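You operate a simulated robot arm through the tools that you are given. There is no shell and no other tool.

Carry out the task below with a simulated robot arm. There is one attempt and no reset: what you move stays moved.

TASK
Finish patching the cream board and test the 220 ohm block.
Fine: orange plug to POS and block in the slot before the brown supply goes on, dial still at 0; then dial up to 6, red slider at HIGH, hold the TEST button with the supply on; dial to 0, switch off, then the block back in its tray slot; the orange and blue plugs stay; leave the other blocks, the red peg, the grey knob and the black supply.

It is judged by the outcome, as a careful person would: the job done as asked, and still so three seconds after it is handed in. It fails if anything else is knocked over, pushed out of place, dropped, spilled or broken.

THE ROBOT
A 7-joint arm with a two-finger parallel gripper, fixed in place. Base frame: the origin is at the foot of the arm, x ahead of it, y to its left, z up. Units: mm, degrees, N and s.
With the tool pointing down near the work surface it reaches from about 520 to 960 mm from the base axis. Its first joint turns from -166.0 to 166.0 degrees. Payload 3.91 kg.
Tool frame: the origin (TCP) lies between the finger pads and is the grasp point; the fingertips stand 30 mm ahead of it; z points along the fingers, y is the line along which they close. The gripper opens to 110 mm. The fingers are 20 mm wide and 10 mm thick; the gripper's body (48 by 112 mm) begins 55 mm behind the TCP.
Orientation is that of the tool frame in the base frame, as [roll, pitch, yaw] about the fixed x, y, z axes, in that order (R = Rz(yaw) Ry(pitch) Rx(roll)). With the fingers straight down and closing along the base's y, the tool's x points along the base's -x, its y along +y and its z along -z.

THE INTERFACE
- The arm moves only by the tool drive_tool. Its argument "deltas" is a list that holds one entry, the list of rows, each a list of 7 numbers: the opening, from 0 (shut) to 1 (fully open), then the shift along the base's x, y, z in m, then the turn, a rotation vector about the base's x, y, z in degrees. In form: [[[gripper, dx, dy, dz, rx, ry, rz], ...]]. A call has 1 to 20 rows; each row is the pose to reach, as a shift and turn from the pose commanded when the call began. Rows are played at 5 a second. More than 50 mm and 8.6 degrees between two rows, or a gripper value outside its range, and nothing of the call is played. Where a pose cannot be reached the arm comes as near as it can. A force on the tool above 90 N (or 10 N above the force at the start of the call, whichever is more), or a blocked arm, ends the call early, and 0.2 s more pass. Each finger travels about 72 mm/s and halts on what it meets, pressing with about 43 N; the grip force reading is that of the motor and also rises with nothing between the fingers. The clock runs only during rows and for 0.2 s after the last one: add rows that repeat a pose to give the fingers time. It gives the time, the measured TCP pose, the force on the tool (base axes), the opening and the grip force at its end, in the units of the frame above (readings bear some noise), with the torque about the TCP (base axes, N m) and any sound that the robot's microphone picked up.
- Cameras (640 x 400 px; columns grow to the right, rows downward): "scene" is fixed at [219.1, 501.1, 1429.4]; the picture's right is [-0.72, -0.69, 0.00], its down [-0.48, 0.50, -0.72] and it looks along [0.50, -0.52, -0.69] (base axes); focal length 277 px, centre (320, 200). "wrist" rides on the gripper at [72, 17, -103] in the tool frame; the picture's right is [-0.23, 0.97, 0.00], its down [-0.76, -0.18, -0.62] and it looks along [-0.61, -0.14, 0.78] (tool axes); focal length 222 px, centre (320, 200). There is no depth. A picture from a camera that has moved, and an enlarged one, comes with that camera's place and axes in the base frame and with its lens.
- capture(camera): a new picture of that camera. No time passes.
- slide_trunk(by): slides the trunk up (or, below 0, down) by that many mm; the arm rides with it, the base frame stays. It gives what a move gives, with no picture.
- close_up(camera, box): a new picture of the part [left, top, right, bottom] of that camera's present view, enlarged. No time passes.
- hand_in(): hands the job in; it is judged then, once.

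Places have to be worked out from the pictures, the camera data and where the tool is seen. Open the gripper and draw the arm clear of the work before you hand the job in, unless the task says otherwise.

The tools are called after "Call:" by a JSON object that holds its "method" and its "body". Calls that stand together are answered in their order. drive_tool: Moves the arm, as the interface text tells. Its arguments: {"type":"object","properties":{"deltas":{"type":"array"}},"required":["deltas"]} The other tools are called the same way: slide_trunk (by) slides the trunk up or down; capture (camera) takes a picture; close_up (camera, box) takes an enlarged picture of a part of a camera's view; hand_in () hands the job in.

At the start:

```text
time_s: 0.0
position: [556.1, 17.3, 1132.7]
orientation: [180.0, 0.0, 180.0]
contact_force: [0.4, -0.6, 0.9]
ft_torque: [-0.01, 0.01, 0.01]
width: 110.0
finger_force: 0.0
trunk travel left (down, up): [-625.0, 57.0]
```

scene: 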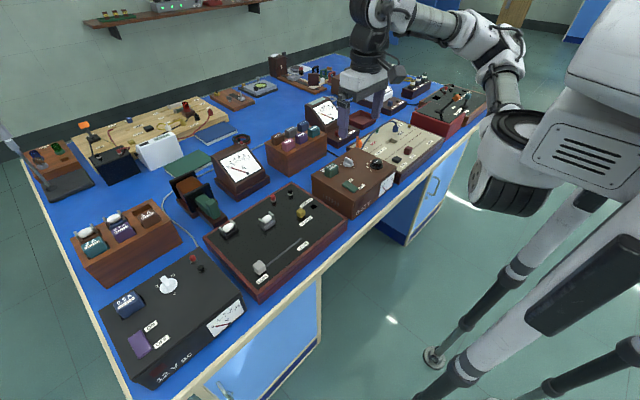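
wrist: 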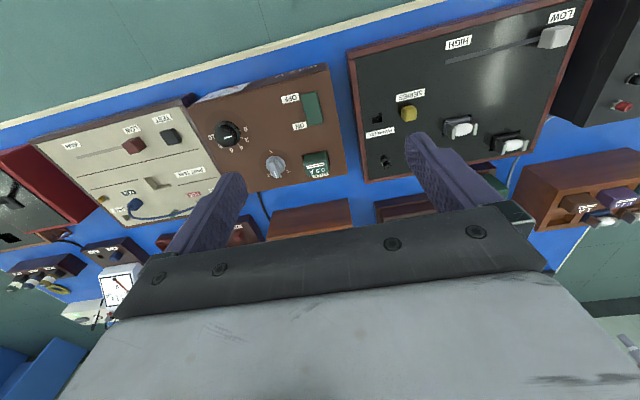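

I'll start by looking at the scene in enlarged pictures to find the cream board, the brown supply and the block trays.

Call:
{"method": "close_up", "body": {"camera": "scene", "box": [300, 100, 460, 200]}}

Call:
{"method": "close_up", "body": {"camera": "scene", "box": [220, 60, 380, 160]}}

Call:
{"method": "close_up", "body": {"camera": "wrist", "box": [0, 80, 200, 205]}}

Call:
{"method": "close_up", "body": {"camera": "wrist", "box": [0, 180, 240, 330]}}

Call:
{"method": "close_up", "body": {"camera": "wrist", "box": [170, 60, 370, 185]}}

```text
4.00 times, centred on (380, 150) of scene
camera zoom: at [219.1, 501.1, 1429.4], right [-0.72, -0.69, 0.0], down [-0.48, 0.5, -0.72], along [0.5, -0.52, -0.69], focal length 1108 px, centre (80, 400)
```

zoom: 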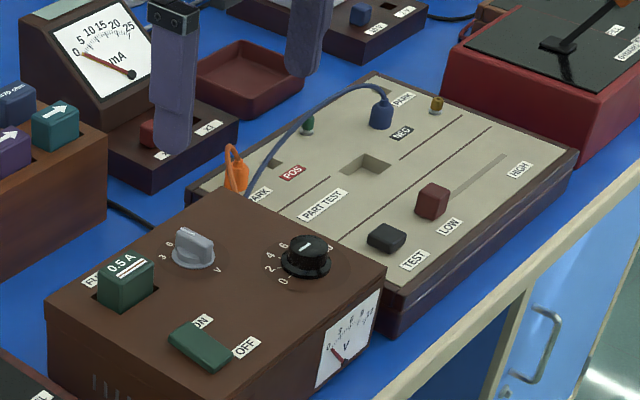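

```text
4.00 times, centred on (300, 110) of scene
camera zoom: at [219.1, 501.1, 1429.4], right [-0.72, -0.69, 0.0], down [-0.48, 0.5, -0.72], along [0.5, -0.52, -0.69], focal length 1108 px, centre (400, 560)
```

zoom: 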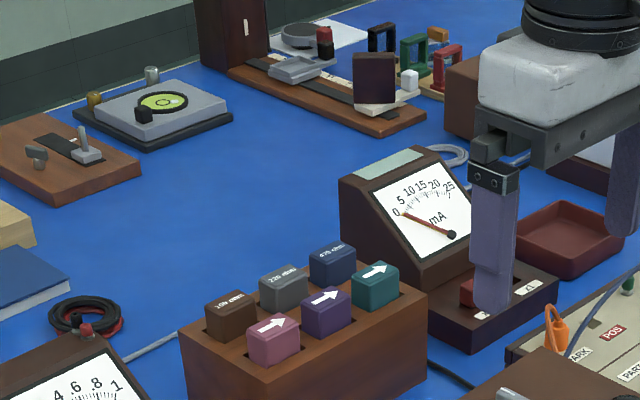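

```text
3.20 times, centred on (100, 142) of wrist
camera zoom: at [482.8, 32.9, 1237.7], right [0.23, 0.97, 0.0], down [0.76, -0.18, 0.62], along [0.61, -0.14, -0.78], focal length 711 px, centre (1024, 384)
```

zoom: 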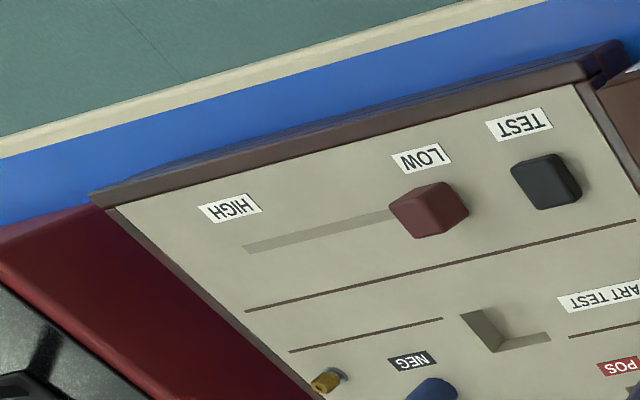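

```text
2.67 times, centred on (120, 255) of wrist
camera zoom: at [482.8, 32.9, 1237.7], right [0.23, 0.97, 0.0], down [0.76, -0.18, 0.62], along [0.61, -0.14, -0.78], focal length 592 px, centre (853, 53)
```

zoom: 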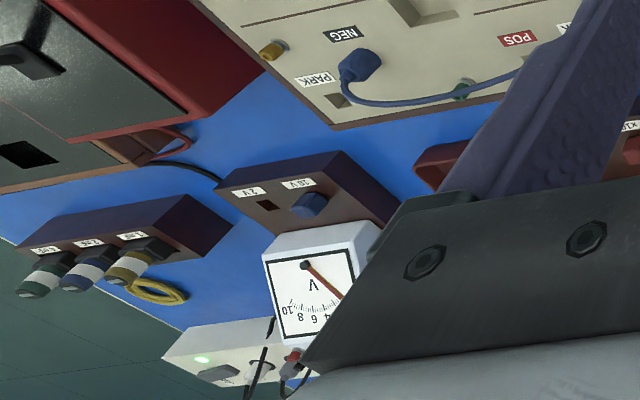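

```text
3.20 times, centred on (270, 122) of wrist
camera zoom: at [482.8, 32.9, 1237.7], right [0.23, 0.97, 0.0], down [0.76, -0.18, 0.62], along [0.61, -0.14, -0.78], focal length 711 px, centre (480, 448)
```

zoom: 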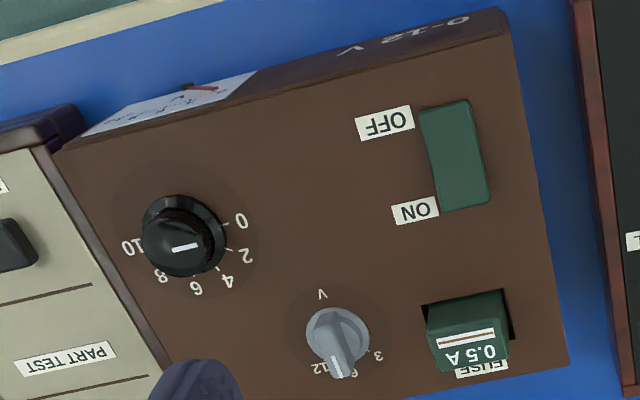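

The cream board with POS/NEG, the part slot, the slider and TEST button is next to the brown supply. I want bigger views of each item before I move.

Call:
{"method": "close_up", "body": {"camera": "scene", "box": [352, 110, 416, 150]}}

Call:
{"method": "close_up", "body": {"camera": "scene", "box": [310, 145, 400, 201]}}

Call:
{"method": "close_up", "body": {"camera": "scene", "box": [262, 115, 334, 160]}}

Call:
{"method": "close_up", "body": {"camera": "scene", "box": [70, 160, 230, 260]}}

Call:
{"method": "close_up", "body": {"camera": "scene", "box": [300, 60, 380, 110]}}

Call:
{"method": "close_up", "body": {"camera": "wrist", "box": [80, 170, 200, 245]}}

Call:
{"method": "close_up", "body": {"camera": "wrist", "box": [195, 105, 275, 155]}}

```text
10.00 times, centred on (384, 130) of scene
camera zoom: at [219.1, 501.1, 1429.4], right [-0.72, -0.69, 0.0], down [-0.48, 0.5, -0.72], along [0.5, -0.52, -0.69], focal length 2770 px, centre (-320, 900)
```

zoom: 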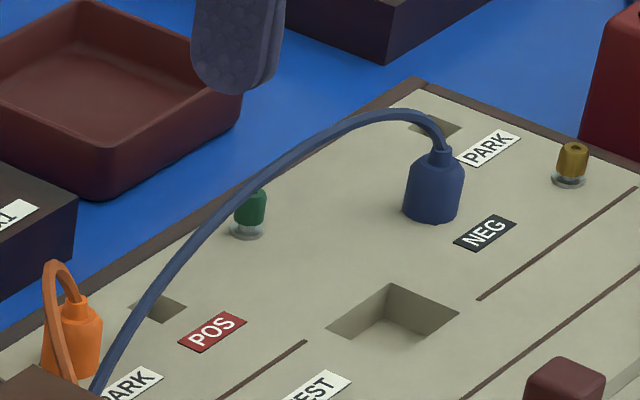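

```text
7.11 times, centred on (355, 173) of scene
camera zoom: at [219.1, 501.1, 1429.4], right [-0.72, -0.69, 0.0], down [-0.48, 0.5, -0.72], along [0.5, -0.52, -0.69], focal length 1970 px, centre (71, 392)
```

zoom: 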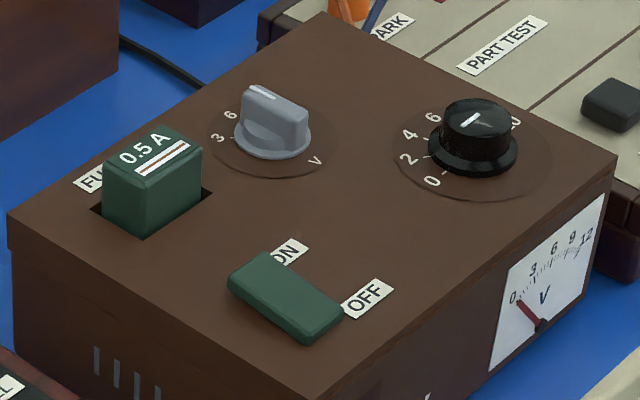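

```text
8.89 times, centred on (298, 138) of scene
camera zoom: at [219.1, 501.1, 1429.4], right [-0.72, -0.69, 0.0], down [-0.48, 0.5, -0.72], along [0.5, -0.52, -0.69], focal length 2462 px, centre (516, 756)
```

zoom: 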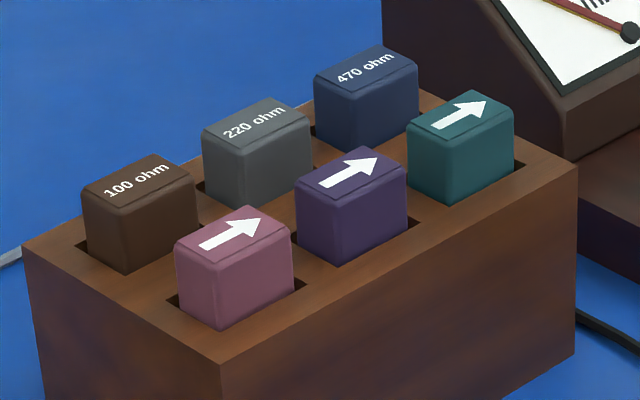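

```text
4.00 times, centred on (150, 210) of scene
camera zoom: at [219.1, 501.1, 1429.4], right [-0.72, -0.69, 0.0], down [-0.48, 0.5, -0.72], along [0.5, -0.52, -0.69], focal length 1108 px, centre (1000, 160)
```

zoom: 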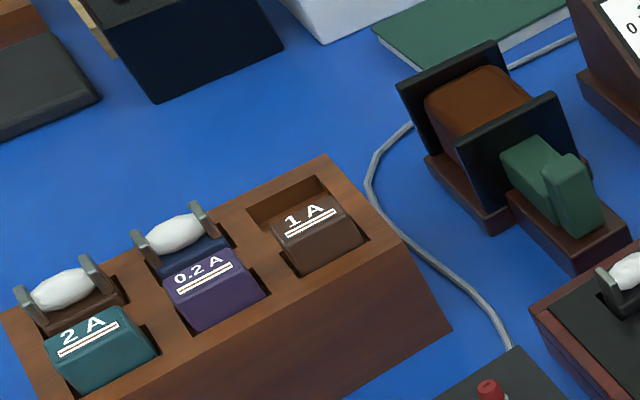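

```text
8.00 times, centred on (340, 85) of scene
camera zoom: at [219.1, 501.1, 1429.4], right [-0.72, -0.69, 0.0], down [-0.48, 0.5, -0.72], along [0.5, -0.52, -0.69], focal length 2216 px, centre (160, 1120)
```

zoom: 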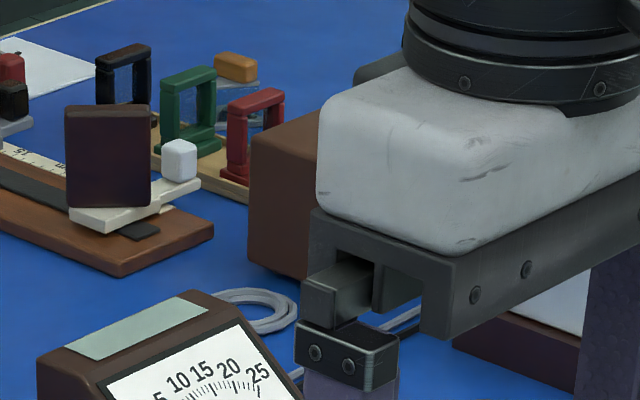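

```text
5.33 times, centred on (140, 208) of wrist
camera zoom: at [482.8, 32.9, 1237.7], right [0.23, 0.97, 0.0], down [0.76, -0.18, 0.62], along [0.61, -0.14, -0.78], focal length 1185 px, centre (1280, 160)
```

zoom: 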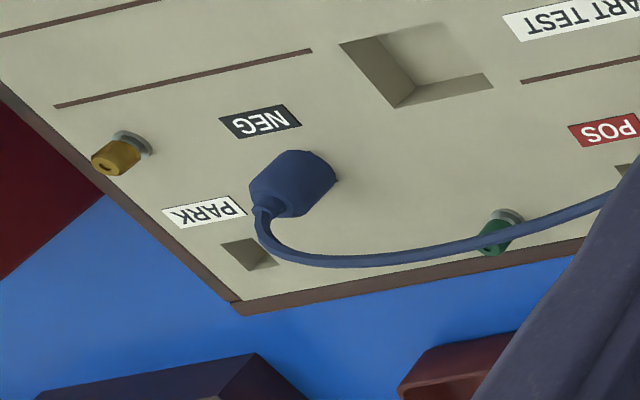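

```text
8.00 times, centred on (235, 130) of wrist
camera zoom: at [482.8, 32.9, 1237.7], right [0.23, 0.97, 0.0], down [0.76, -0.18, 0.62], along [0.61, -0.14, -0.78], focal length 1777 px, centre (1000, 760)
```

zoom: 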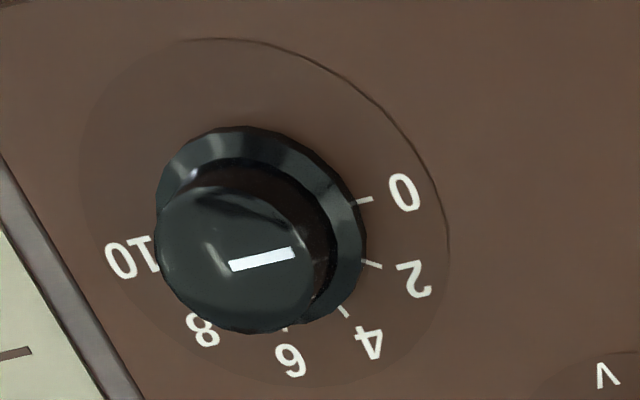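

The blue plug is in NEG, the orange plug is in PARK, and the dial is at 0. By triangulation the cream board top is about z≈858 and the part slot is near (657, -350). I'll move the wrist over the board for a close look.

Call:
{"method": "drive_tool", "body": {"deltas": [[[1, 0.005, -0.035, -0.015, 0, 0, 0], [1, 0.011, -0.07, -0.031, 0, 0, 0], [1, 0.017, -0.106, -0.047, 0, 0, 0], [1, 0.023, -0.142, -0.063, 0, 0, 0], [1, 0.029, -0.178, -0.079, 0, 0, 0], [1, 0.035, -0.214, -0.095, 0, 0, 0], [1, 0.041, -0.25, -0.111, 0, 0, 0], [1, 0.046, -0.284, -0.127, 0, 0, 0], [1, 0.046, -0.284, -0.127, 0, 0, 0]]]}}

Call:
{"method": "capture", "body": {"camera": "wrist"}}

Call:
{"method": "capture", "body": {"camera": "scene"}}

```text
time_s: 2.0
position: [600.7, -267.7, 1003.9]
orientation: [180.0, 0.0, 180.0]
contact_force: [0.3, -0.4, 0.1]
ft_torque: [-0.03, -0.02, -0.01]
width: 110.0
finger_force: 0.2
trunk travel left (down, up): [-625.0, 57.0]
```

```text
taken
camera wrist: at [528.1, -251.7, 1109.9], right [0.23, 0.97, 0.0], down [0.76, -0.18, 0.62], along [0.61, -0.14, -0.78], focal length 222 px, centre (320, 200)
```

wrist: 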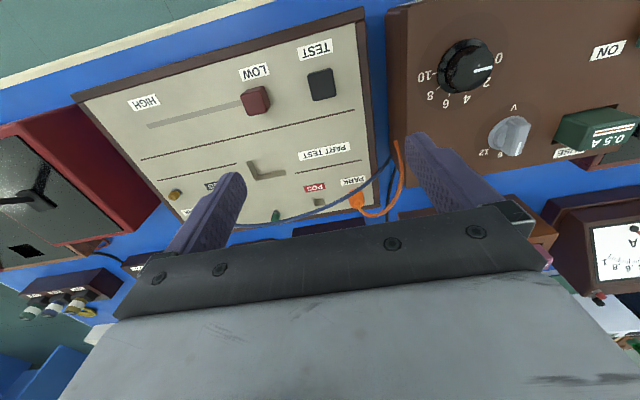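

```text
taken
```

scene: 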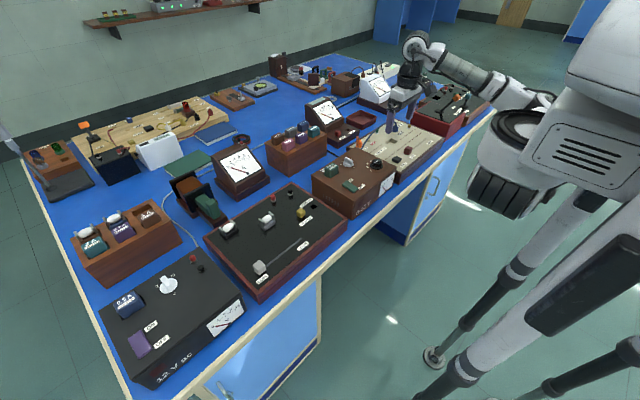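

The gripper hides everything ahead of the TCP, so I'm moving forward about 100 mm. That should bring the far row of sockets into the clear part of the view.

Call:
{"method": "drive_tool", "body": {"deltas": [[[1, 0.035, -0.01, 0, 0, 0, 0], [1, 0.07, -0.02, 0, 0, 0, 0], [1, 0.105, -0.03, 0, 0, 0, 0], [1, 0.105, -0.03, 0, 0, 0, 0]]]}}

Call:
{"method": "capture", "body": {"camera": "wrist"}}

Call:
{"method": "close_up", "body": {"camera": "wrist", "box": [300, 90, 428, 170]}}

Call:
{"method": "close_up", "body": {"camera": "wrist", "box": [180, 70, 308, 150]}}

```text
time_s: 3.0
position: [704.6, -298.0, 1007.1]
orientation: [179.9, 0.0, 180.0]
contact_force: [-0.5, -0.3, 0.0]
ft_torque: [-0.01, 0.0, 0.0]
width: 109.8
finger_force: 0.0
trunk travel left (down, up): [-625.0, 57.0]
```

```text
taken
camera wrist: at [633.0, -281.6, 1110.7], right [0.23, 0.97, 0.0], down [0.76, -0.18, 0.62], along [0.61, -0.14, -0.78], focal length 222 px, centre (320, 200)
```

wrist: 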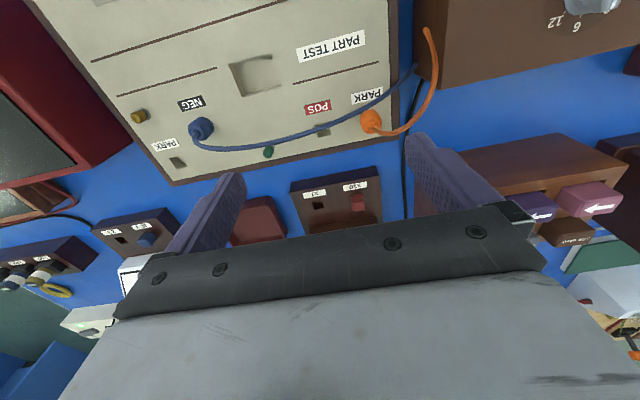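

```text
5.00 times, centred on (364, 130) of wrist
camera zoom: at [633.0, -281.6, 1110.7], right [0.23, 0.97, 0.0], down [0.76, -0.18, 0.62], along [0.61, -0.14, -0.78], focal length 1111 px, centre (100, 550)
```

zoom: 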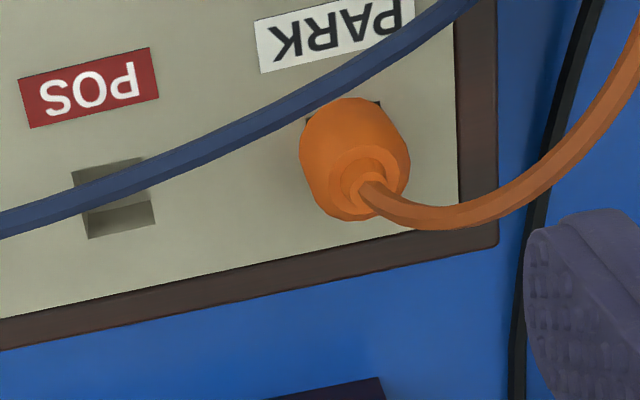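

```text
5.00 times, centred on (244, 110) of wrist
camera zoom: at [633.0, -281.6, 1110.7], right [0.23, 0.97, 0.0], down [0.76, -0.18, 0.62], along [0.61, -0.14, -0.78], focal length 1111 px, centre (700, 650)
```

zoom: 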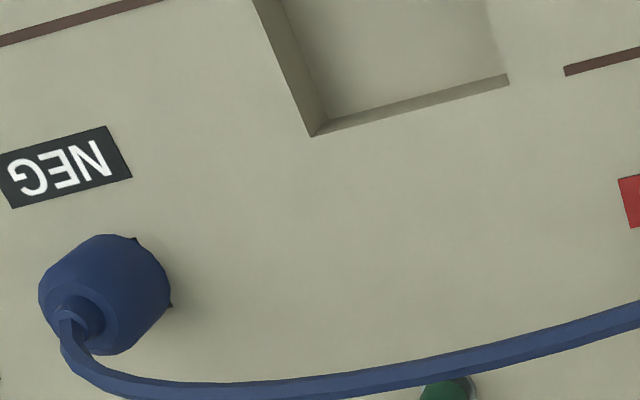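

POS is a roughly 16 mm square hole near (729, -301), and the orange plug stands near (728, -248), about 24 mm across. I'll hover over the plug with a narrower opening and check the alignment.

Call:
{"method": "drive_tool", "body": {"deltas": [[[0.6, 0.012, 0.025, -0.02, 0, 0, 0], [0.5, 0.023, 0.05, -0.05, 0, 0, 0], [0.5, 0.023, 0.05, -0.05, 0, 0, 0], [0.5, 0.023, 0.05, -0.05, 0, 0, 0]]]}}

Call:
{"method": "capture", "body": {"camera": "wrist"}}

Call:
{"method": "close_up", "body": {"camera": "wrist", "box": [256, 90, 384, 170]}}

Call:
{"method": "close_up", "body": {"camera": "scene", "box": [328, 100, 408, 150]}}

```text
time_s: 4.0
position: [727.8, -247.2, 954.0]
orientation: [180.0, 0.1, 180.0]
contact_force: [-0.5, -0.4, 0.1]
ft_torque: [0.01, 0.0, 0.0]
width: 55.1
finger_force: 0.1
trunk travel left (down, up): [-625.0, 57.0]
```

```text
taken
camera wrist: at [655.3, -231.2, 1059.4], right [0.23, 0.97, 0.0], down [0.76, -0.18, 0.62], along [0.61, -0.14, -0.78], focal length 222 px, centre (320, 200)
```

wrist: 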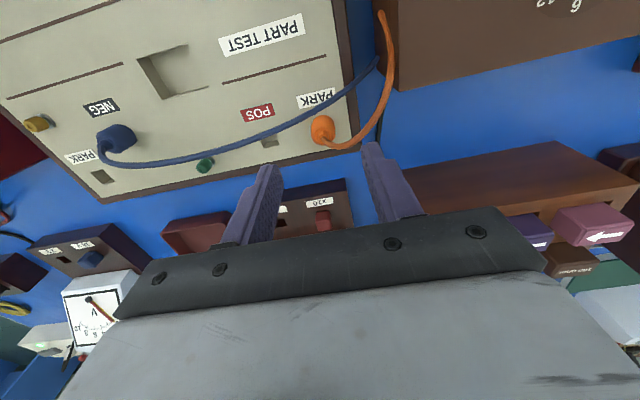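

```text
5.00 times, centred on (320, 130) of wrist
camera zoom: at [655.3, -231.2, 1059.4], right [0.23, 0.97, 0.0], down [0.76, -0.18, 0.62], along [0.61, -0.14, -0.78], focal length 1111 px, centre (320, 550)
```

zoom: 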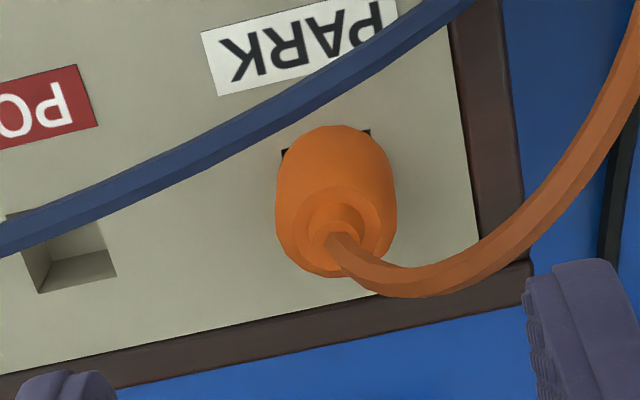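

```text
8.00 times, centred on (368, 125) of scene
camera zoom: at [219.1, 501.1, 1429.4], right [-0.72, -0.69, 0.0], down [-0.48, 0.5, -0.72], along [0.5, -0.52, -0.69], focal length 2216 px, centre (-64, 800)
```

zoom: 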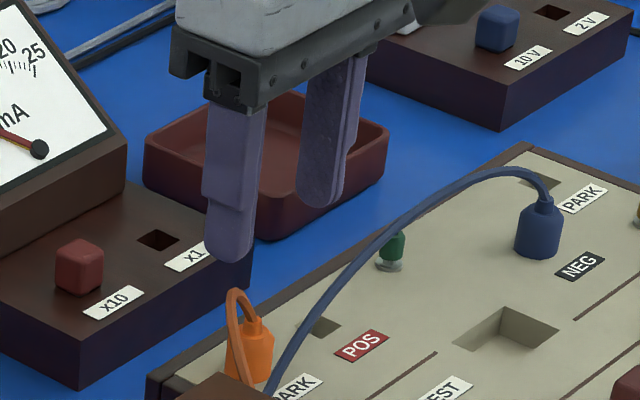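

The fingers straddle the plug, which sits about 2 mm further in x and 3 mm in +y from the TCP axis. I'll correct that and lower part way, with the tips still above the board, then look again.

Call:
{"method": "drive_tool", "body": {"deltas": [[[0.5, 0.002, 0.0027, -0.015, 0, 0, 0], [0.5, 0.002, 0.0027, -0.03, 0, 0, 0], [0.5, 0.002, 0.0027, -0.045, 0, 0, 0], [0.5, 0.002, 0.0027, -0.045, 0, 0, 0]]]}}

Call:
{"method": "close_up", "body": {"camera": "wrist", "box": [240, 90, 400, 190]}}

Call:
{"method": "close_up", "body": {"camera": "scene", "box": [328, 115, 392, 155]}}

```text
time_s: 5.0
position: [732.3, -244.3, 909.9]
orientation: [-180.0, 0.0, -180.0]
contact_force: [0.0, 0.4, -0.4]
ft_torque: [0.02, 0.02, 0.01]
width: 54.9
finger_force: 0.2
trunk travel left (down, up): [-625.0, 57.0]
```

```text
4.00 times, centred on (320, 140) of wrist
camera zoom: at [659.0, -228.5, 1015.2], right [0.23, 0.97, 0.0], down [0.76, -0.18, 0.62], along [0.61, -0.14, -0.78], focal length 888 px, centre (320, 440)
```

zoom: 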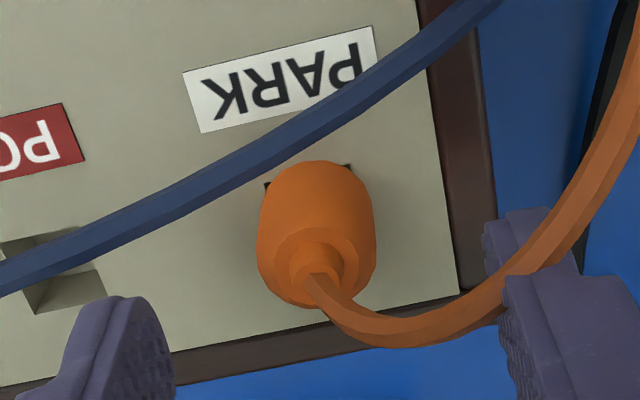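

```text
10.00 times, centred on (360, 135) of scene
camera zoom: at [219.1, 501.1, 1429.4], right [-0.72, -0.69, 0.0], down [-0.48, 0.5, -0.72], along [0.5, -0.52, -0.69], focal length 2770 px, centre (-80, 850)
```

zoom: 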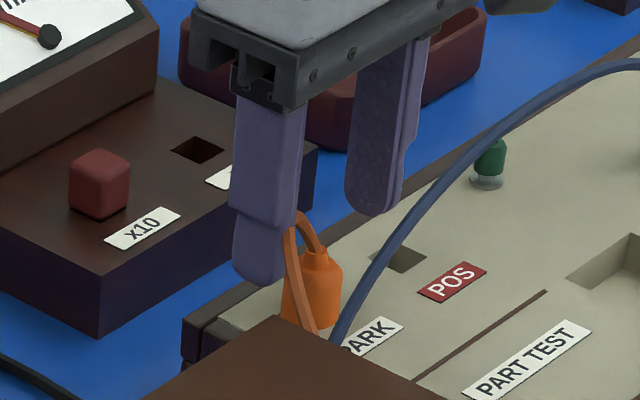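

The plug now sits on the TCP axis to within about 2 mm in x. I'm lowering until the tips are about 4 mm above the board, then closing on the plug body.

Call:
{"method": "drive_tool", "body": {"deltas": [[[0.5, -0.0015, 0, -0.008, 0, 0, 0], [0.5, -0.0015, 0, -0.016, 0, 0, 0], [0.5, -0.0015, 0, -0.016, 0, 0, 0]]]}}

Call:
{"method": "close_up", "body": {"camera": "wrist", "box": [240, 90, 400, 190]}}

Call:
{"method": "close_up", "body": {"camera": "scene", "box": [336, 120, 384, 150]}}

```text
time_s: 5.8
position: [730.4, -243.4, 894.6]
orientation: [179.9, -0.1, -179.9]
contact_force: [0.3, 0.2, 0.7]
ft_torque: [-0.03, 0.02, -0.01]
width: 54.8
finger_force: 0.0
trunk travel left (down, up): [-625.0, 57.0]
```

```text
4.00 times, centred on (320, 140) of wrist
camera zoom: at [657.6, -228.7, 999.4], right [0.23, 0.97, 0.0], down [0.76, -0.18, 0.62], along [0.61, -0.14, -0.78], focal length 888 px, centre (320, 440)
```

zoom: 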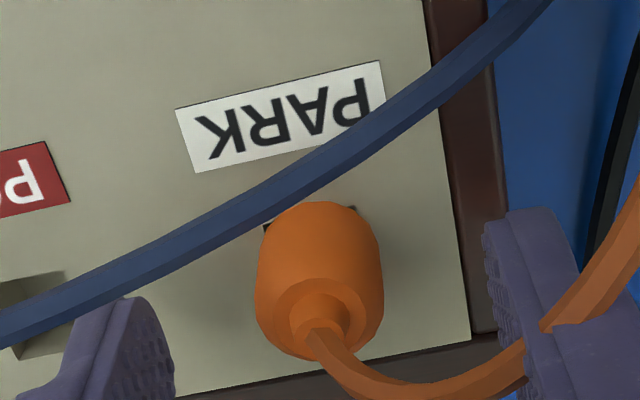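

```text
13.33 times, centred on (360, 135) of scene
camera zoom: at [219.1, 501.1, 1429.4], right [-0.72, -0.69, 0.0], down [-0.48, 0.5, -0.72], along [0.5, -0.52, -0.69], focal length 3693 px, centre (-213, 1067)
```

zoom: 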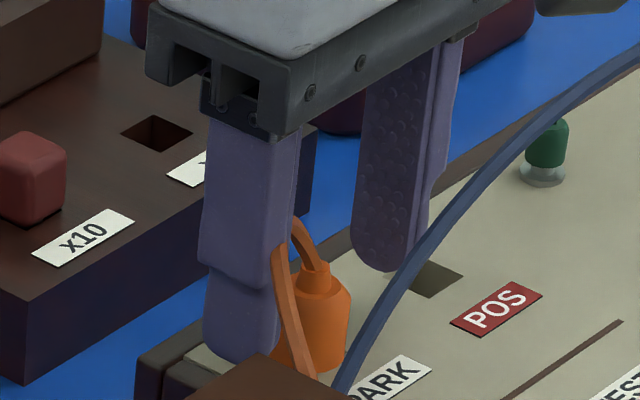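

The orange cord passes through the finger with no force reading, so the cords don't push on anything. The tips are beside the plug body, so I'm closing the gripper.

Call:
{"method": "drive_tool", "body": {"deltas": [[[0.35, 0, 0, 0, 0, 0, 0], [0.25, 0, 0, 0, 0, 0, 0], [0.15, 0, 0, 0, 0, 0, 0], [0.1, 0, 0, 0, 0, 0, 0], [0.1, 0, 0, 0, 0, 0, 0]]]}}

Call:
{"method": "close_up", "body": {"camera": "wrist", "box": [240, 90, 400, 190]}}

```text
time_s: 7.0
position: [730.3, -244.2, 895.2]
orientation: [-179.9, 0.0, -180.0]
contact_force: [0.2, -0.5, -0.2]
ft_torque: [-0.01, 0.01, 0.01]
width: 19.5
finger_force: 42.7
trunk travel left (down, up): [-625.0, 57.0]
```

```text
4.00 times, centred on (320, 140) of wrist
camera zoom: at [657.6, -228.7, 999.4], right [0.23, 0.97, 0.0], down [0.76, -0.18, 0.62], along [0.61, -0.14, -0.78], focal length 888 px, centre (320, 440)
```

zoom: 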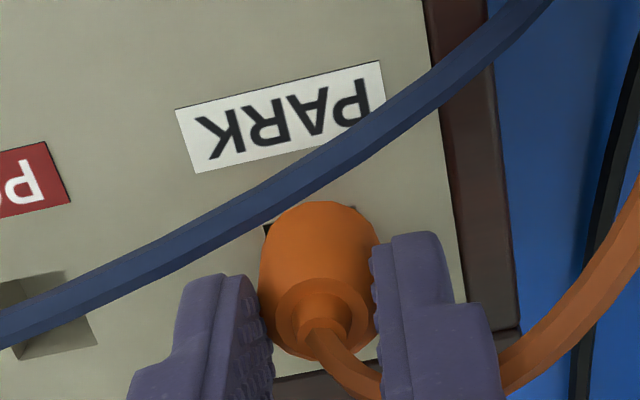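

The plug is gripped at 19.5 mm width with 43 N. I'm lifting straight up to see the pin.

Call:
{"method": "drive_tool", "body": {"deltas": [[[0.1, 0, 0, 0.01, 0, 0, 0], [0.1, 0, 0, 0.02, 0, 0, 0], [0.1, 0, 0, 0.035, 0, 0, 0], [0.1, 0, 0, 0.05, 0, 0, 0], [0.1, 0, 0, 0.05, 0, 0, 0]]]}}

Call:
{"method": "close_up", "body": {"camera": "wrist", "box": [240, 80, 400, 180]}}

Call:
{"method": "close_up", "body": {"camera": "scene", "box": [336, 110, 400, 150]}}

```text
time_s: 8.2
position: [730.4, -244.1, 944.8]
orientation: [179.9, 0.0, -180.0]
contact_force: [0.3, -0.4, 0.8]
ft_torque: [0.0, 0.04, 0.0]
width: 11.0
finger_force: 0.0
trunk travel left (down, up): [-625.0, 57.0]
```

```text
4.00 times, centred on (320, 130) of wrist
camera zoom: at [657.3, -229.0, 1050.1], right [0.23, 0.97, 0.0], down [0.76, -0.18, 0.62], along [0.61, -0.14, -0.78], focal length 888 px, centre (320, 480)
```

zoom: 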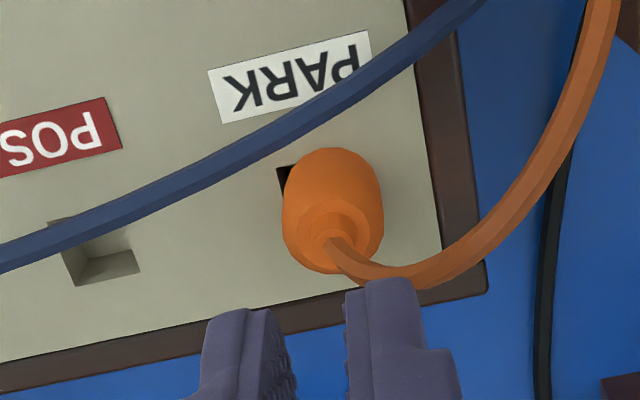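

```text
10.00 times, centred on (368, 130) of scene
camera zoom: at [219.1, 501.1, 1429.4], right [-0.72, -0.69, 0.0], down [-0.48, 0.5, -0.72], along [0.5, -0.52, -0.69], focal length 2770 px, centre (-160, 900)
```

zoom: 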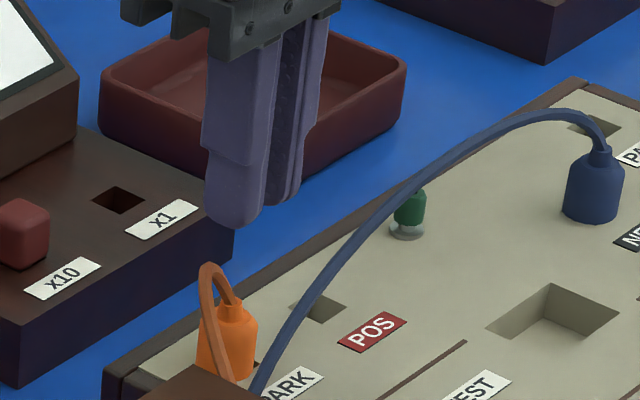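

The grip slipped off the shoulder and the plug is still seated in PARK. Comparing label sizes in the two views puts the board top at z≈849.5, not 858, so I gripped too high. I'll reopen, correct the position and go about 12 mm lower.

Call:
{"method": "drive_tool", "body": {"deltas": [[[0.4, 0, 0, 0, 0, 0, 0], [0.4, 0.002, 0.0015, 0, 0, 0, 0], [0.4, 0.002, 0.0015, -0.02, 0, 0, 0], [0.4, 0.002, 0.0015, -0.04, 0, 0, 0], [0.4, 0.002, 0.0015, -0.05, 0, 0, 0], [0.4, 0.002, 0.0015, -0.056, 0, 0, 0], [0.4, 0.002, 0.0015, -0.056, 0, 0, 0]]]}}

Call:
{"method": "close_up", "body": {"camera": "wrist", "box": [240, 90, 400, 190]}}

Call:
{"method": "close_up", "body": {"camera": "scene", "box": [336, 120, 384, 150]}}

```text
time_s: 9.8
position: [730.6, -244.1, 887.8]
orientation: [179.9, 0.0, -180.0]
contact_force: [0.3, 0.3, -0.7]
ft_torque: [0.04, 0.03, 0.0]
width: 44.1
finger_force: 0.1
trunk travel left (down, up): [-625.0, 57.0]
```

```text
4.00 times, centred on (320, 140) of wrist
camera zoom: at [658.7, -227.6, 993.1], right [0.23, 0.97, 0.0], down [0.76, -0.18, 0.62], along [0.61, -0.14, -0.78], focal length 888 px, centre (320, 440)
```

zoom: 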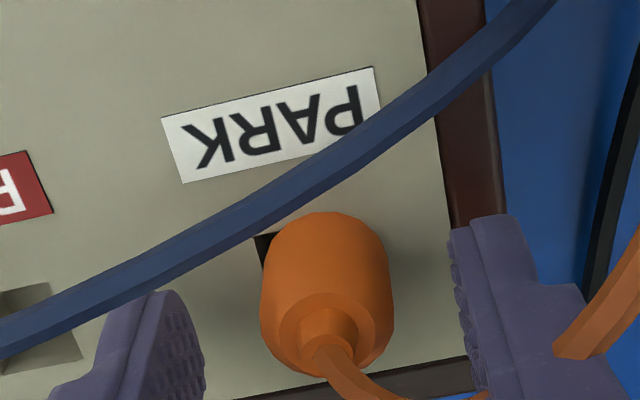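

```text
13.33 times, centred on (360, 135) of scene
camera zoom: at [219.1, 501.1, 1429.4], right [-0.72, -0.69, 0.0], down [-0.48, 0.5, -0.72], along [0.5, -0.52, -0.69], focal length 3693 px, centre (-213, 1067)
```

zoom: 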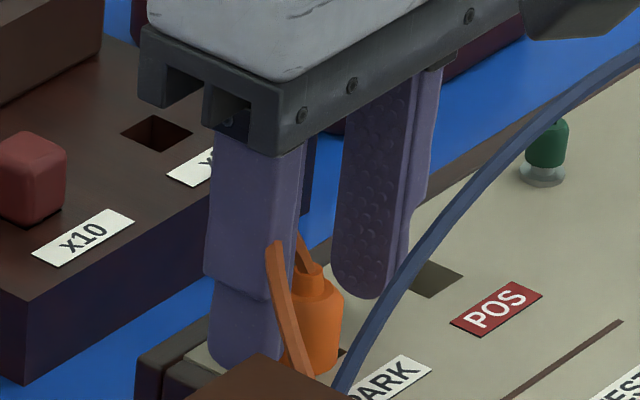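

The tips are now about 8 mm above the board. I'll lower 4 mm more and close.

Call:
{"method": "drive_tool", "body": {"deltas": [[[0.4, 0, 0, -0.004, 0, 0, 0], [0.4, 0, 0, -0.004, 0, 0, 0], [0.28, 0, 0, -0.004, 0, 0, 0], [0.2, 0, 0, -0.004, 0, 0, 0], [0.1, 0, 0, -0.004, 0, 0, 0], [0.1, 0, 0, -0.004, 0, 0, 0]]]}}

Call:
{"method": "close_up", "body": {"camera": "wrist", "box": [240, 90, 400, 190]}}

```text
time_s: 11.2
position: [730.8, -243.6, 884.6]
orientation: [179.9, -0.1, -180.0]
contact_force: [-0.7, 0.8, -0.2]
ft_torque: [-0.04, -0.01, 0.01]
width: 19.6
finger_force: 42.7
trunk travel left (down, up): [-625.0, 57.0]
```

```text
4.00 times, centred on (320, 140) of wrist
camera zoom: at [658.9, -227.7, 989.5], right [0.23, 0.97, 0.0], down [0.76, -0.18, 0.62], along [0.61, -0.14, -0.78], focal length 888 px, centre (320, 440)
```

zoom: 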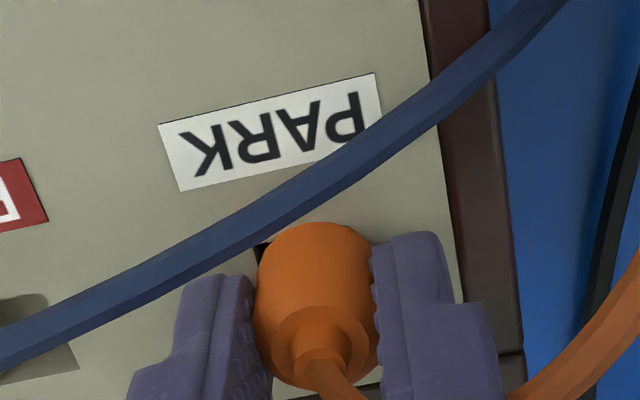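

Width is 19.6 mm again, so the body really is about 20 mm across, and the pads now overlap it much more. I'll lift a small amount slowly and check that it holds.

Call:
{"method": "drive_tool", "body": {"deltas": [[[0.1, 0, 0, 0.003, 0, 0, 0], [0.1, 0, 0, 0.006, 0, 0, 0], [0.1, 0, 0, 0.009, 0, 0, 0], [0.1, 0, 0, 0.012, 0, 0, 0]]]}}

Call:
{"method": "close_up", "body": {"camera": "wrist", "box": [240, 90, 400, 190]}}

Call:
{"method": "close_up", "body": {"camera": "scene", "box": [336, 120, 384, 150]}}

```text
time_s: 12.2
position: [730.4, -242.4, 897.6]
orientation: [180.0, 0.1, 180.0]
contact_force: [0.0, 0.3, -1.0]
ft_torque: [0.0, 0.0, -0.03]
width: 19.3
finger_force: 42.8
trunk travel left (down, up): [-625.0, 57.0]
```

```text
4.00 times, centred on (320, 140) of wrist
camera zoom: at [659.4, -227.2, 1002.1], right [0.23, 0.97, 0.0], down [0.76, -0.18, 0.62], along [0.61, -0.14, -0.78], focal length 888 px, centre (320, 440)
```

zoom: 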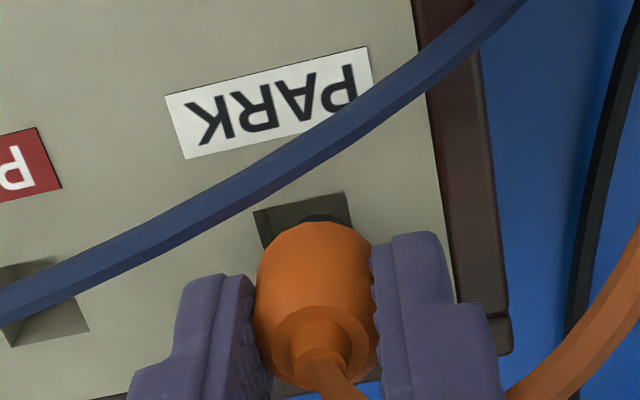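

```text
13.33 times, centred on (360, 135) of scene
camera zoom: at [219.1, 501.1, 1429.4], right [-0.72, -0.69, 0.0], down [-0.48, 0.5, -0.72], along [0.5, -0.52, -0.69], focal length 3693 px, centre (-213, 1067)
```

zoom: 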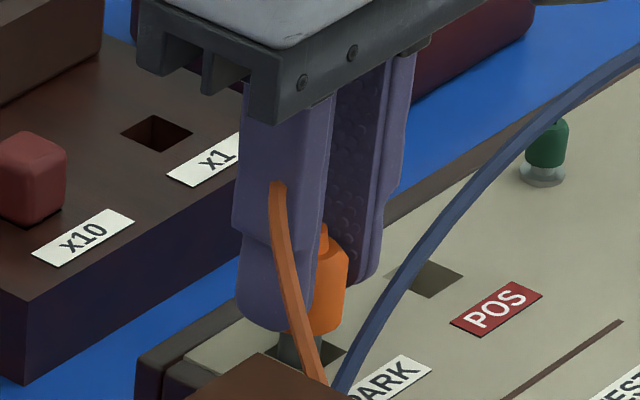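

The plug lifts with the fingers and a dark round pin shows below it. I'll raise it further to clear the hole.

Call:
{"method": "drive_tool", "body": {"deltas": [[[0.1, 0, 0, 0.006, 0, 0, 0], [0.1, 0, 0, 0.012, 0, 0, 0], [0.1, 0, 0, 0.02, 0, 0, 0], [0.1, 0, 0, 0.028, 0, 0, 0], [0.1, 0, 0, 0.028, 0, 0, 0]]]}}

Call:
{"method": "close_up", "body": {"camera": "wrist", "box": [220, 80, 412, 200]}}

Call:
{"method": "close_up", "body": {"camera": "scene", "box": [336, 115, 400, 155]}}

```text
time_s: 13.4
position: [731.6, -242.9, 925.9]
orientation: [179.9, 0.1, -180.0]
contact_force: [-0.2, 0.7, -0.3]
ft_torque: [-0.01, -0.01, 0.01]
width: 19.4
finger_force: 43.1
trunk travel left (down, up): [-625.0, 57.0]
```

```text
3.33 times, centred on (316, 140) of wrist
camera zoom: at [659.8, -227.1, 1029.8], right [0.23, 0.97, 0.0], down [0.76, -0.18, 0.62], along [0.61, -0.14, -0.78], focal length 740 px, centre (333, 400)
```

zoom: 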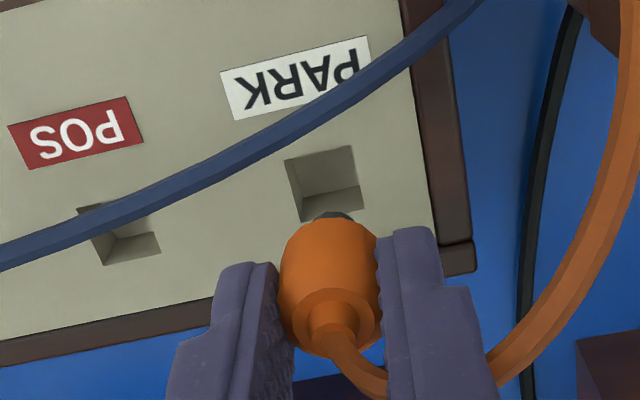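

```text
10.00 times, centred on (368, 135) of scene
camera zoom: at [219.1, 501.1, 1429.4], right [-0.72, -0.69, 0.0], down [-0.48, 0.5, -0.72], along [0.5, -0.52, -0.69], focal length 2770 px, centre (-160, 850)
```

zoom: 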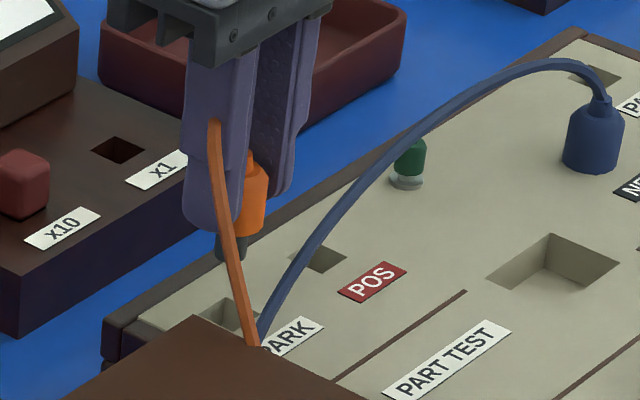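

The plug is out with its pin about 25 mm above the board. PARK measures (732.1, -246.3) and POS (732.1, -302.4), and the plug was gripped about 2 mm to +y of the hole centre. I'll move it -58 mm in y to get over POS.

Call:
{"method": "drive_tool", "body": {"deltas": [[[0.1, 0.0005, -0.02, 0, 0, 0, 0], [0.1, 0.0005, -0.04, 0, 0, 0, 0], [0.1, 0.0005, -0.0583, 0, 0, 0, 0], [0.1, 0.0005, -0.0583, 0, 0, 0, 0]]]}}

Call:
{"method": "close_up", "body": {"camera": "wrist", "box": [240, 100, 400, 200]}}

Call:
{"method": "close_up", "body": {"camera": "scene", "box": [344, 115, 392, 145]}}

```text
time_s: 14.4
position: [732.6, -302.6, 924.8]
orientation: [180.0, 0.0, -179.9]
contact_force: [0.5, -0.8, -0.6]
ft_torque: [0.01, -0.01, 0.01]
width: 19.3
finger_force: 42.9
trunk travel left (down, up): [-625.0, 57.0]
```

```text
4.00 times, centred on (320, 150) of wrist
camera zoom: at [660.8, -286.4, 1028.7], right [0.23, 0.97, 0.0], down [0.76, -0.18, 0.62], along [0.61, -0.14, -0.78], focal length 888 px, centre (320, 400)
```

zoom: 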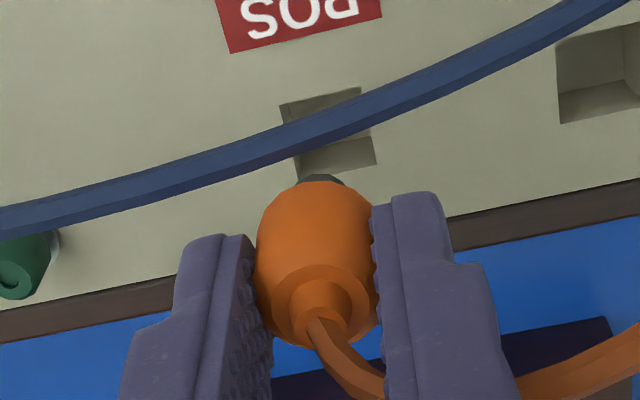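

```text
13.33 times, centred on (368, 130) of scene
camera zoom: at [219.1, 501.1, 1429.4], right [-0.72, -0.69, 0.0], down [-0.48, 0.5, -0.72], along [0.5, -0.52, -0.69], focal length 3693 px, centre (-320, 1133)
```

zoom: 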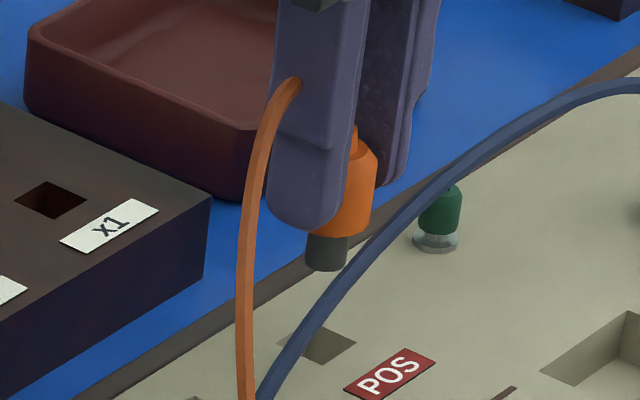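

The pin is close to being over POS, but the wrist and scene views differ by about 2 mm, so I'm zooming in harder on both.

Call:
{"method": "close_up", "body": {"camera": "scene", "box": [356, 128, 380, 143]}}

Call:
{"method": "close_up", "body": {"camera": "wrist", "box": [288, 110, 352, 150]}}

```text
16.00 times, centred on (368, 136) of scene
camera zoom: at [219.1, 501.1, 1429.4], right [-0.72, -0.69, 0.0], down [-0.48, 0.5, -0.72], along [0.5, -0.52, -0.69], focal length 4431 px, centre (-448, 1232)
```

zoom: 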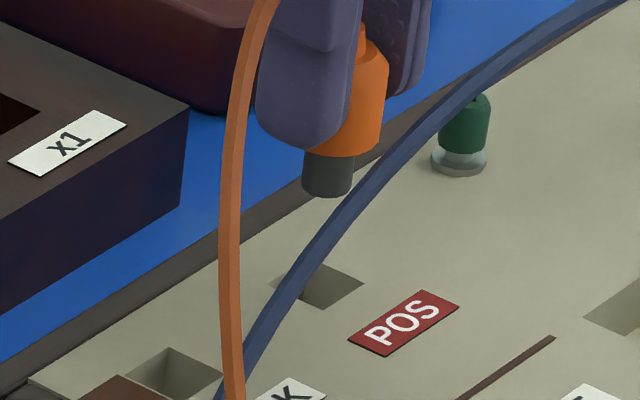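

```text
10.00 times, centred on (320, 130) of wrist
camera zoom: at [660.8, -286.4, 1028.7], right [0.23, 0.97, 0.0], down [0.76, -0.18, 0.62], along [0.61, -0.14, -0.78], focal length 2221 px, centre (320, 900)
```

zoom: 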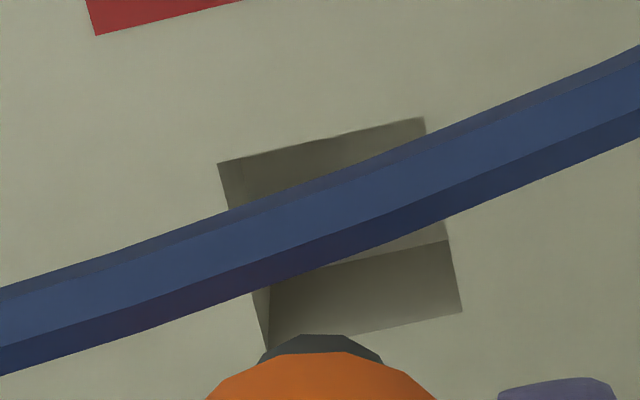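

Both views agree the pin (about 12 mm) needs to go about 2.4 mm toward -x and 2.3 mm toward +y over the 16 mm hole. I'll shift, lower to just above the board and recheck there.

Call:
{"method": "drive_tool", "body": {"deltas": [[[0.1, -0.0024, 0.0023, 0, 0, 0, 0], [0.1, -0.0024, 0.0023, -0.01, 0, 0, 0], [0.1, -0.0024, 0.0023, -0.02, 0, 0, 0], [0.1, -0.0024, 0.0023, -0.02, 0, 0, 0]]]}}

Call:
{"method": "close_up", "body": {"camera": "scene", "box": [348, 124, 388, 149]}}

Call:
{"method": "close_up", "body": {"camera": "wrist", "box": [280, 120, 360, 170]}}

```text
time_s: 15.4
position: [730.3, -299.6, 904.7]
orientation: [180.0, 0.0, -180.0]
contact_force: [-0.1, 0.2, -0.3]
ft_torque: [0.01, 0.0, -0.01]
width: 19.4
finger_force: 42.6
trunk travel left (down, up): [-625.0, 57.0]
```

```text
16.00 times, centred on (368, 136) of scene
camera zoom: at [219.1, 501.1, 1429.4], right [-0.72, -0.69, 0.0], down [-0.48, 0.5, -0.72], along [0.5, -0.52, -0.69], focal length 4431 px, centre (-448, 1216)
```

zoom: 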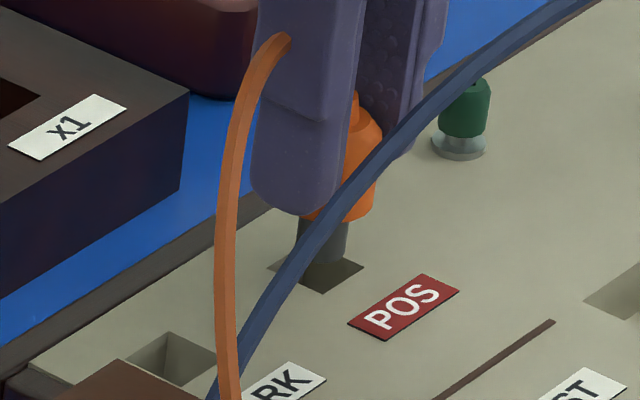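

```text
8.00 times, centred on (320, 145) of wrist
camera zoom: at [657.5, -283.5, 1009.3], right [0.23, 0.97, 0.0], down [0.76, -0.18, 0.62], along [0.61, -0.14, -0.78], focal length 1777 px, centre (320, 640)
```

zoom: 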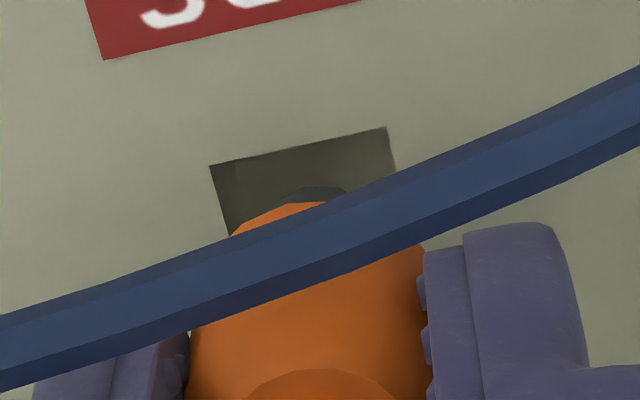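

The pin bottom is about 8 mm above the board and within 1 mm of the hole centre in both views. I'll nudge +0.8 mm in x and lower in small steps until the body meets the board.

Call:
{"method": "drive_tool", "body": {"deltas": [[[0.1, 0.0008, 0, -0.004, 0, 0, 0], [0.1, 0.0008, 0, -0.008, 0, 0, 0], [0.1, 0.0008, 0, -0.012, 0, 0, 0], [0.1, 0.0008, 0, -0.016, 0, 0, 0], [0.1, 0.0008, 0, -0.019, 0, 0, 0], [0.1, 0.0008, 0, -0.02, 0, 0, 0]]]}}

Call:
{"method": "close_up", "body": {"camera": "scene", "box": [348, 124, 388, 149]}}

Call:
{"method": "close_up", "body": {"camera": "wrist", "box": [240, 90, 400, 190]}}

```text
time_s: 16.8
position: [730.2, -298.6, 885.3]
orientation: [180.0, -0.1, -179.9]
contact_force: [-1.4, -0.7, 3.0]
ft_torque: [-0.08, 0.02, -0.02]
width: 19.3
finger_force: 43.1
trunk travel left (down, up): [-625.0, 57.0]
```

```text
16.00 times, centred on (368, 136) of scene
camera zoom: at [219.1, 501.1, 1429.4], right [-0.72, -0.69, 0.0], down [-0.48, 0.5, -0.72], along [0.5, -0.52, -0.69], focal length 4431 px, centre (-448, 1216)
```

zoom: 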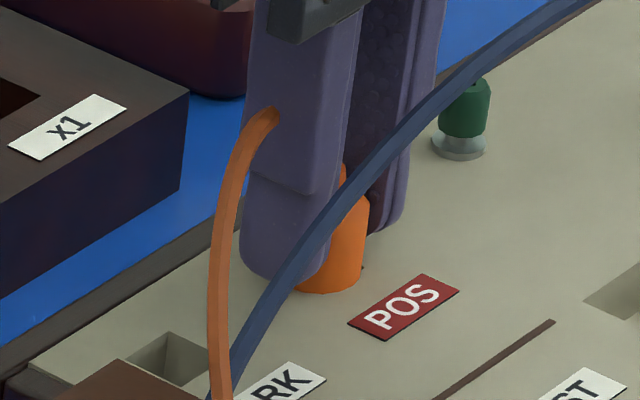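

```text
4.00 times, centred on (320, 140) of wrist
camera zoom: at [657.9, -283.3, 990.0], right [0.23, 0.97, 0.0], down [0.76, -0.18, 0.62], along [0.61, -0.14, -0.78], focal length 888 px, centre (320, 440)
```

zoom: 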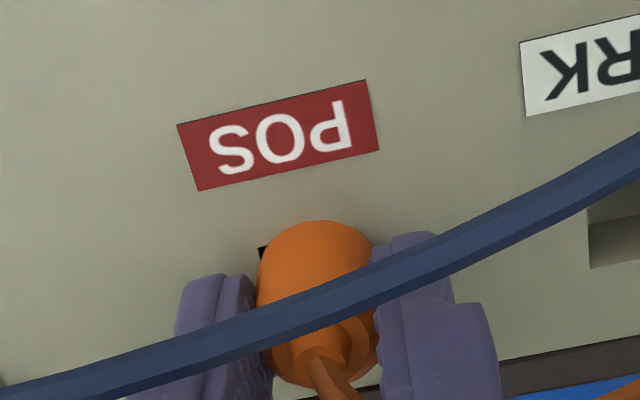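

The command height now equals the original seated grip height and I feel 3 N of contact, so the plug is seated. I'll open, lift away and check it.

Call:
{"method": "drive_tool", "body": {"deltas": [[[0.2, 0, 0, 0, 0, 0, 0], [0.4, 0, 0, 0, 0, 0, 0], [0.4, 0, 0, 0, 0, 0, 0], [0.4, 0, 0, 0.02, 0, 0, 0], [0.4, 0, 0, 0.05, 0, 0, 0], [0.4, 0, 0, 0.09, 0, 0, 0], [0.4, 0, 0, 0.12, 0, 0, 0], [0.4, 0, 0, 0.12, 0, 0, 0]]]}}

Call:
{"method": "close_up", "body": {"camera": "scene", "box": [348, 124, 388, 149]}}

Call:
{"method": "capture", "body": {"camera": "wrist"}}

Call:
{"method": "close_up", "body": {"camera": "wrist", "box": [240, 70, 400, 170]}}

```text
time_s: 18.6
position: [731.8, -298.8, 1005.4]
orientation: [179.9, 0.1, 179.9]
contact_force: [-0.9, 0.0, -0.1]
ft_torque: [-0.02, 0.01, 0.02]
width: 44.0
finger_force: 0.1
trunk travel left (down, up): [-625.0, 57.0]
```

```text
16.00 times, centred on (368, 136) of scene
camera zoom: at [219.1, 501.1, 1429.4], right [-0.72, -0.69, 0.0], down [-0.48, 0.5, -0.72], along [0.5, -0.52, -0.69], focal length 4431 px, centre (-448, 1216)
```

zoom: 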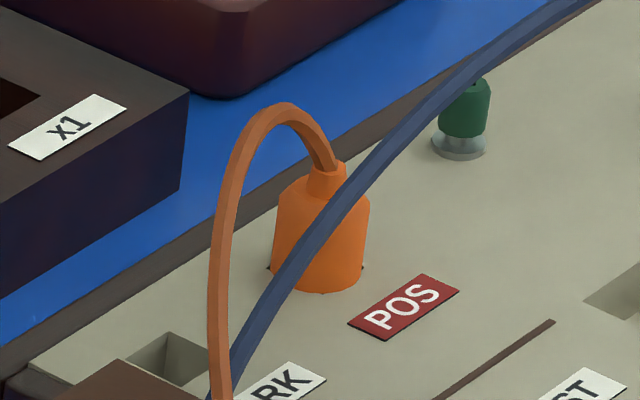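

```text
taken
camera wrist: at [658.1, -282.1, 1109.2], right [0.23, 0.97, 0.0], down [0.76, -0.18, 0.62], along [0.61, -0.14, -0.78], focal length 222 px, centre (320, 200)
```

wrist: 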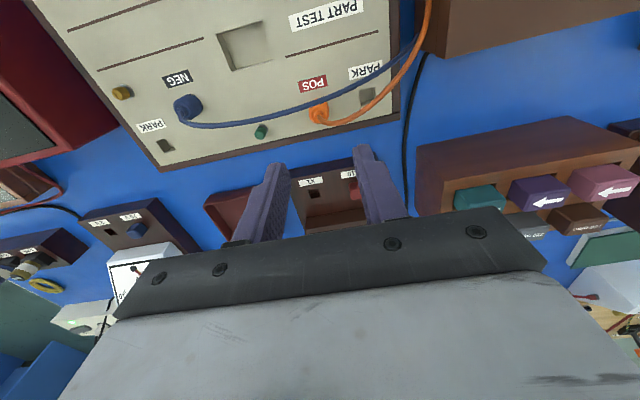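

```text
4.00 times, centred on (320, 120) of wrist
camera zoom: at [658.1, -282.1, 1109.2], right [0.23, 0.97, 0.0], down [0.76, -0.18, 0.62], along [0.61, -0.14, -0.78], focal length 888 px, centre (320, 520)
```

zoom: 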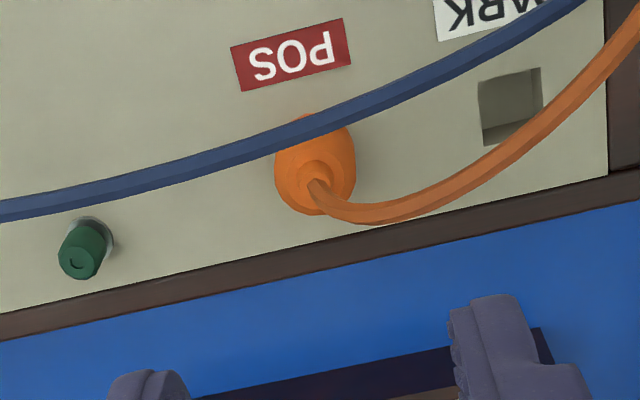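

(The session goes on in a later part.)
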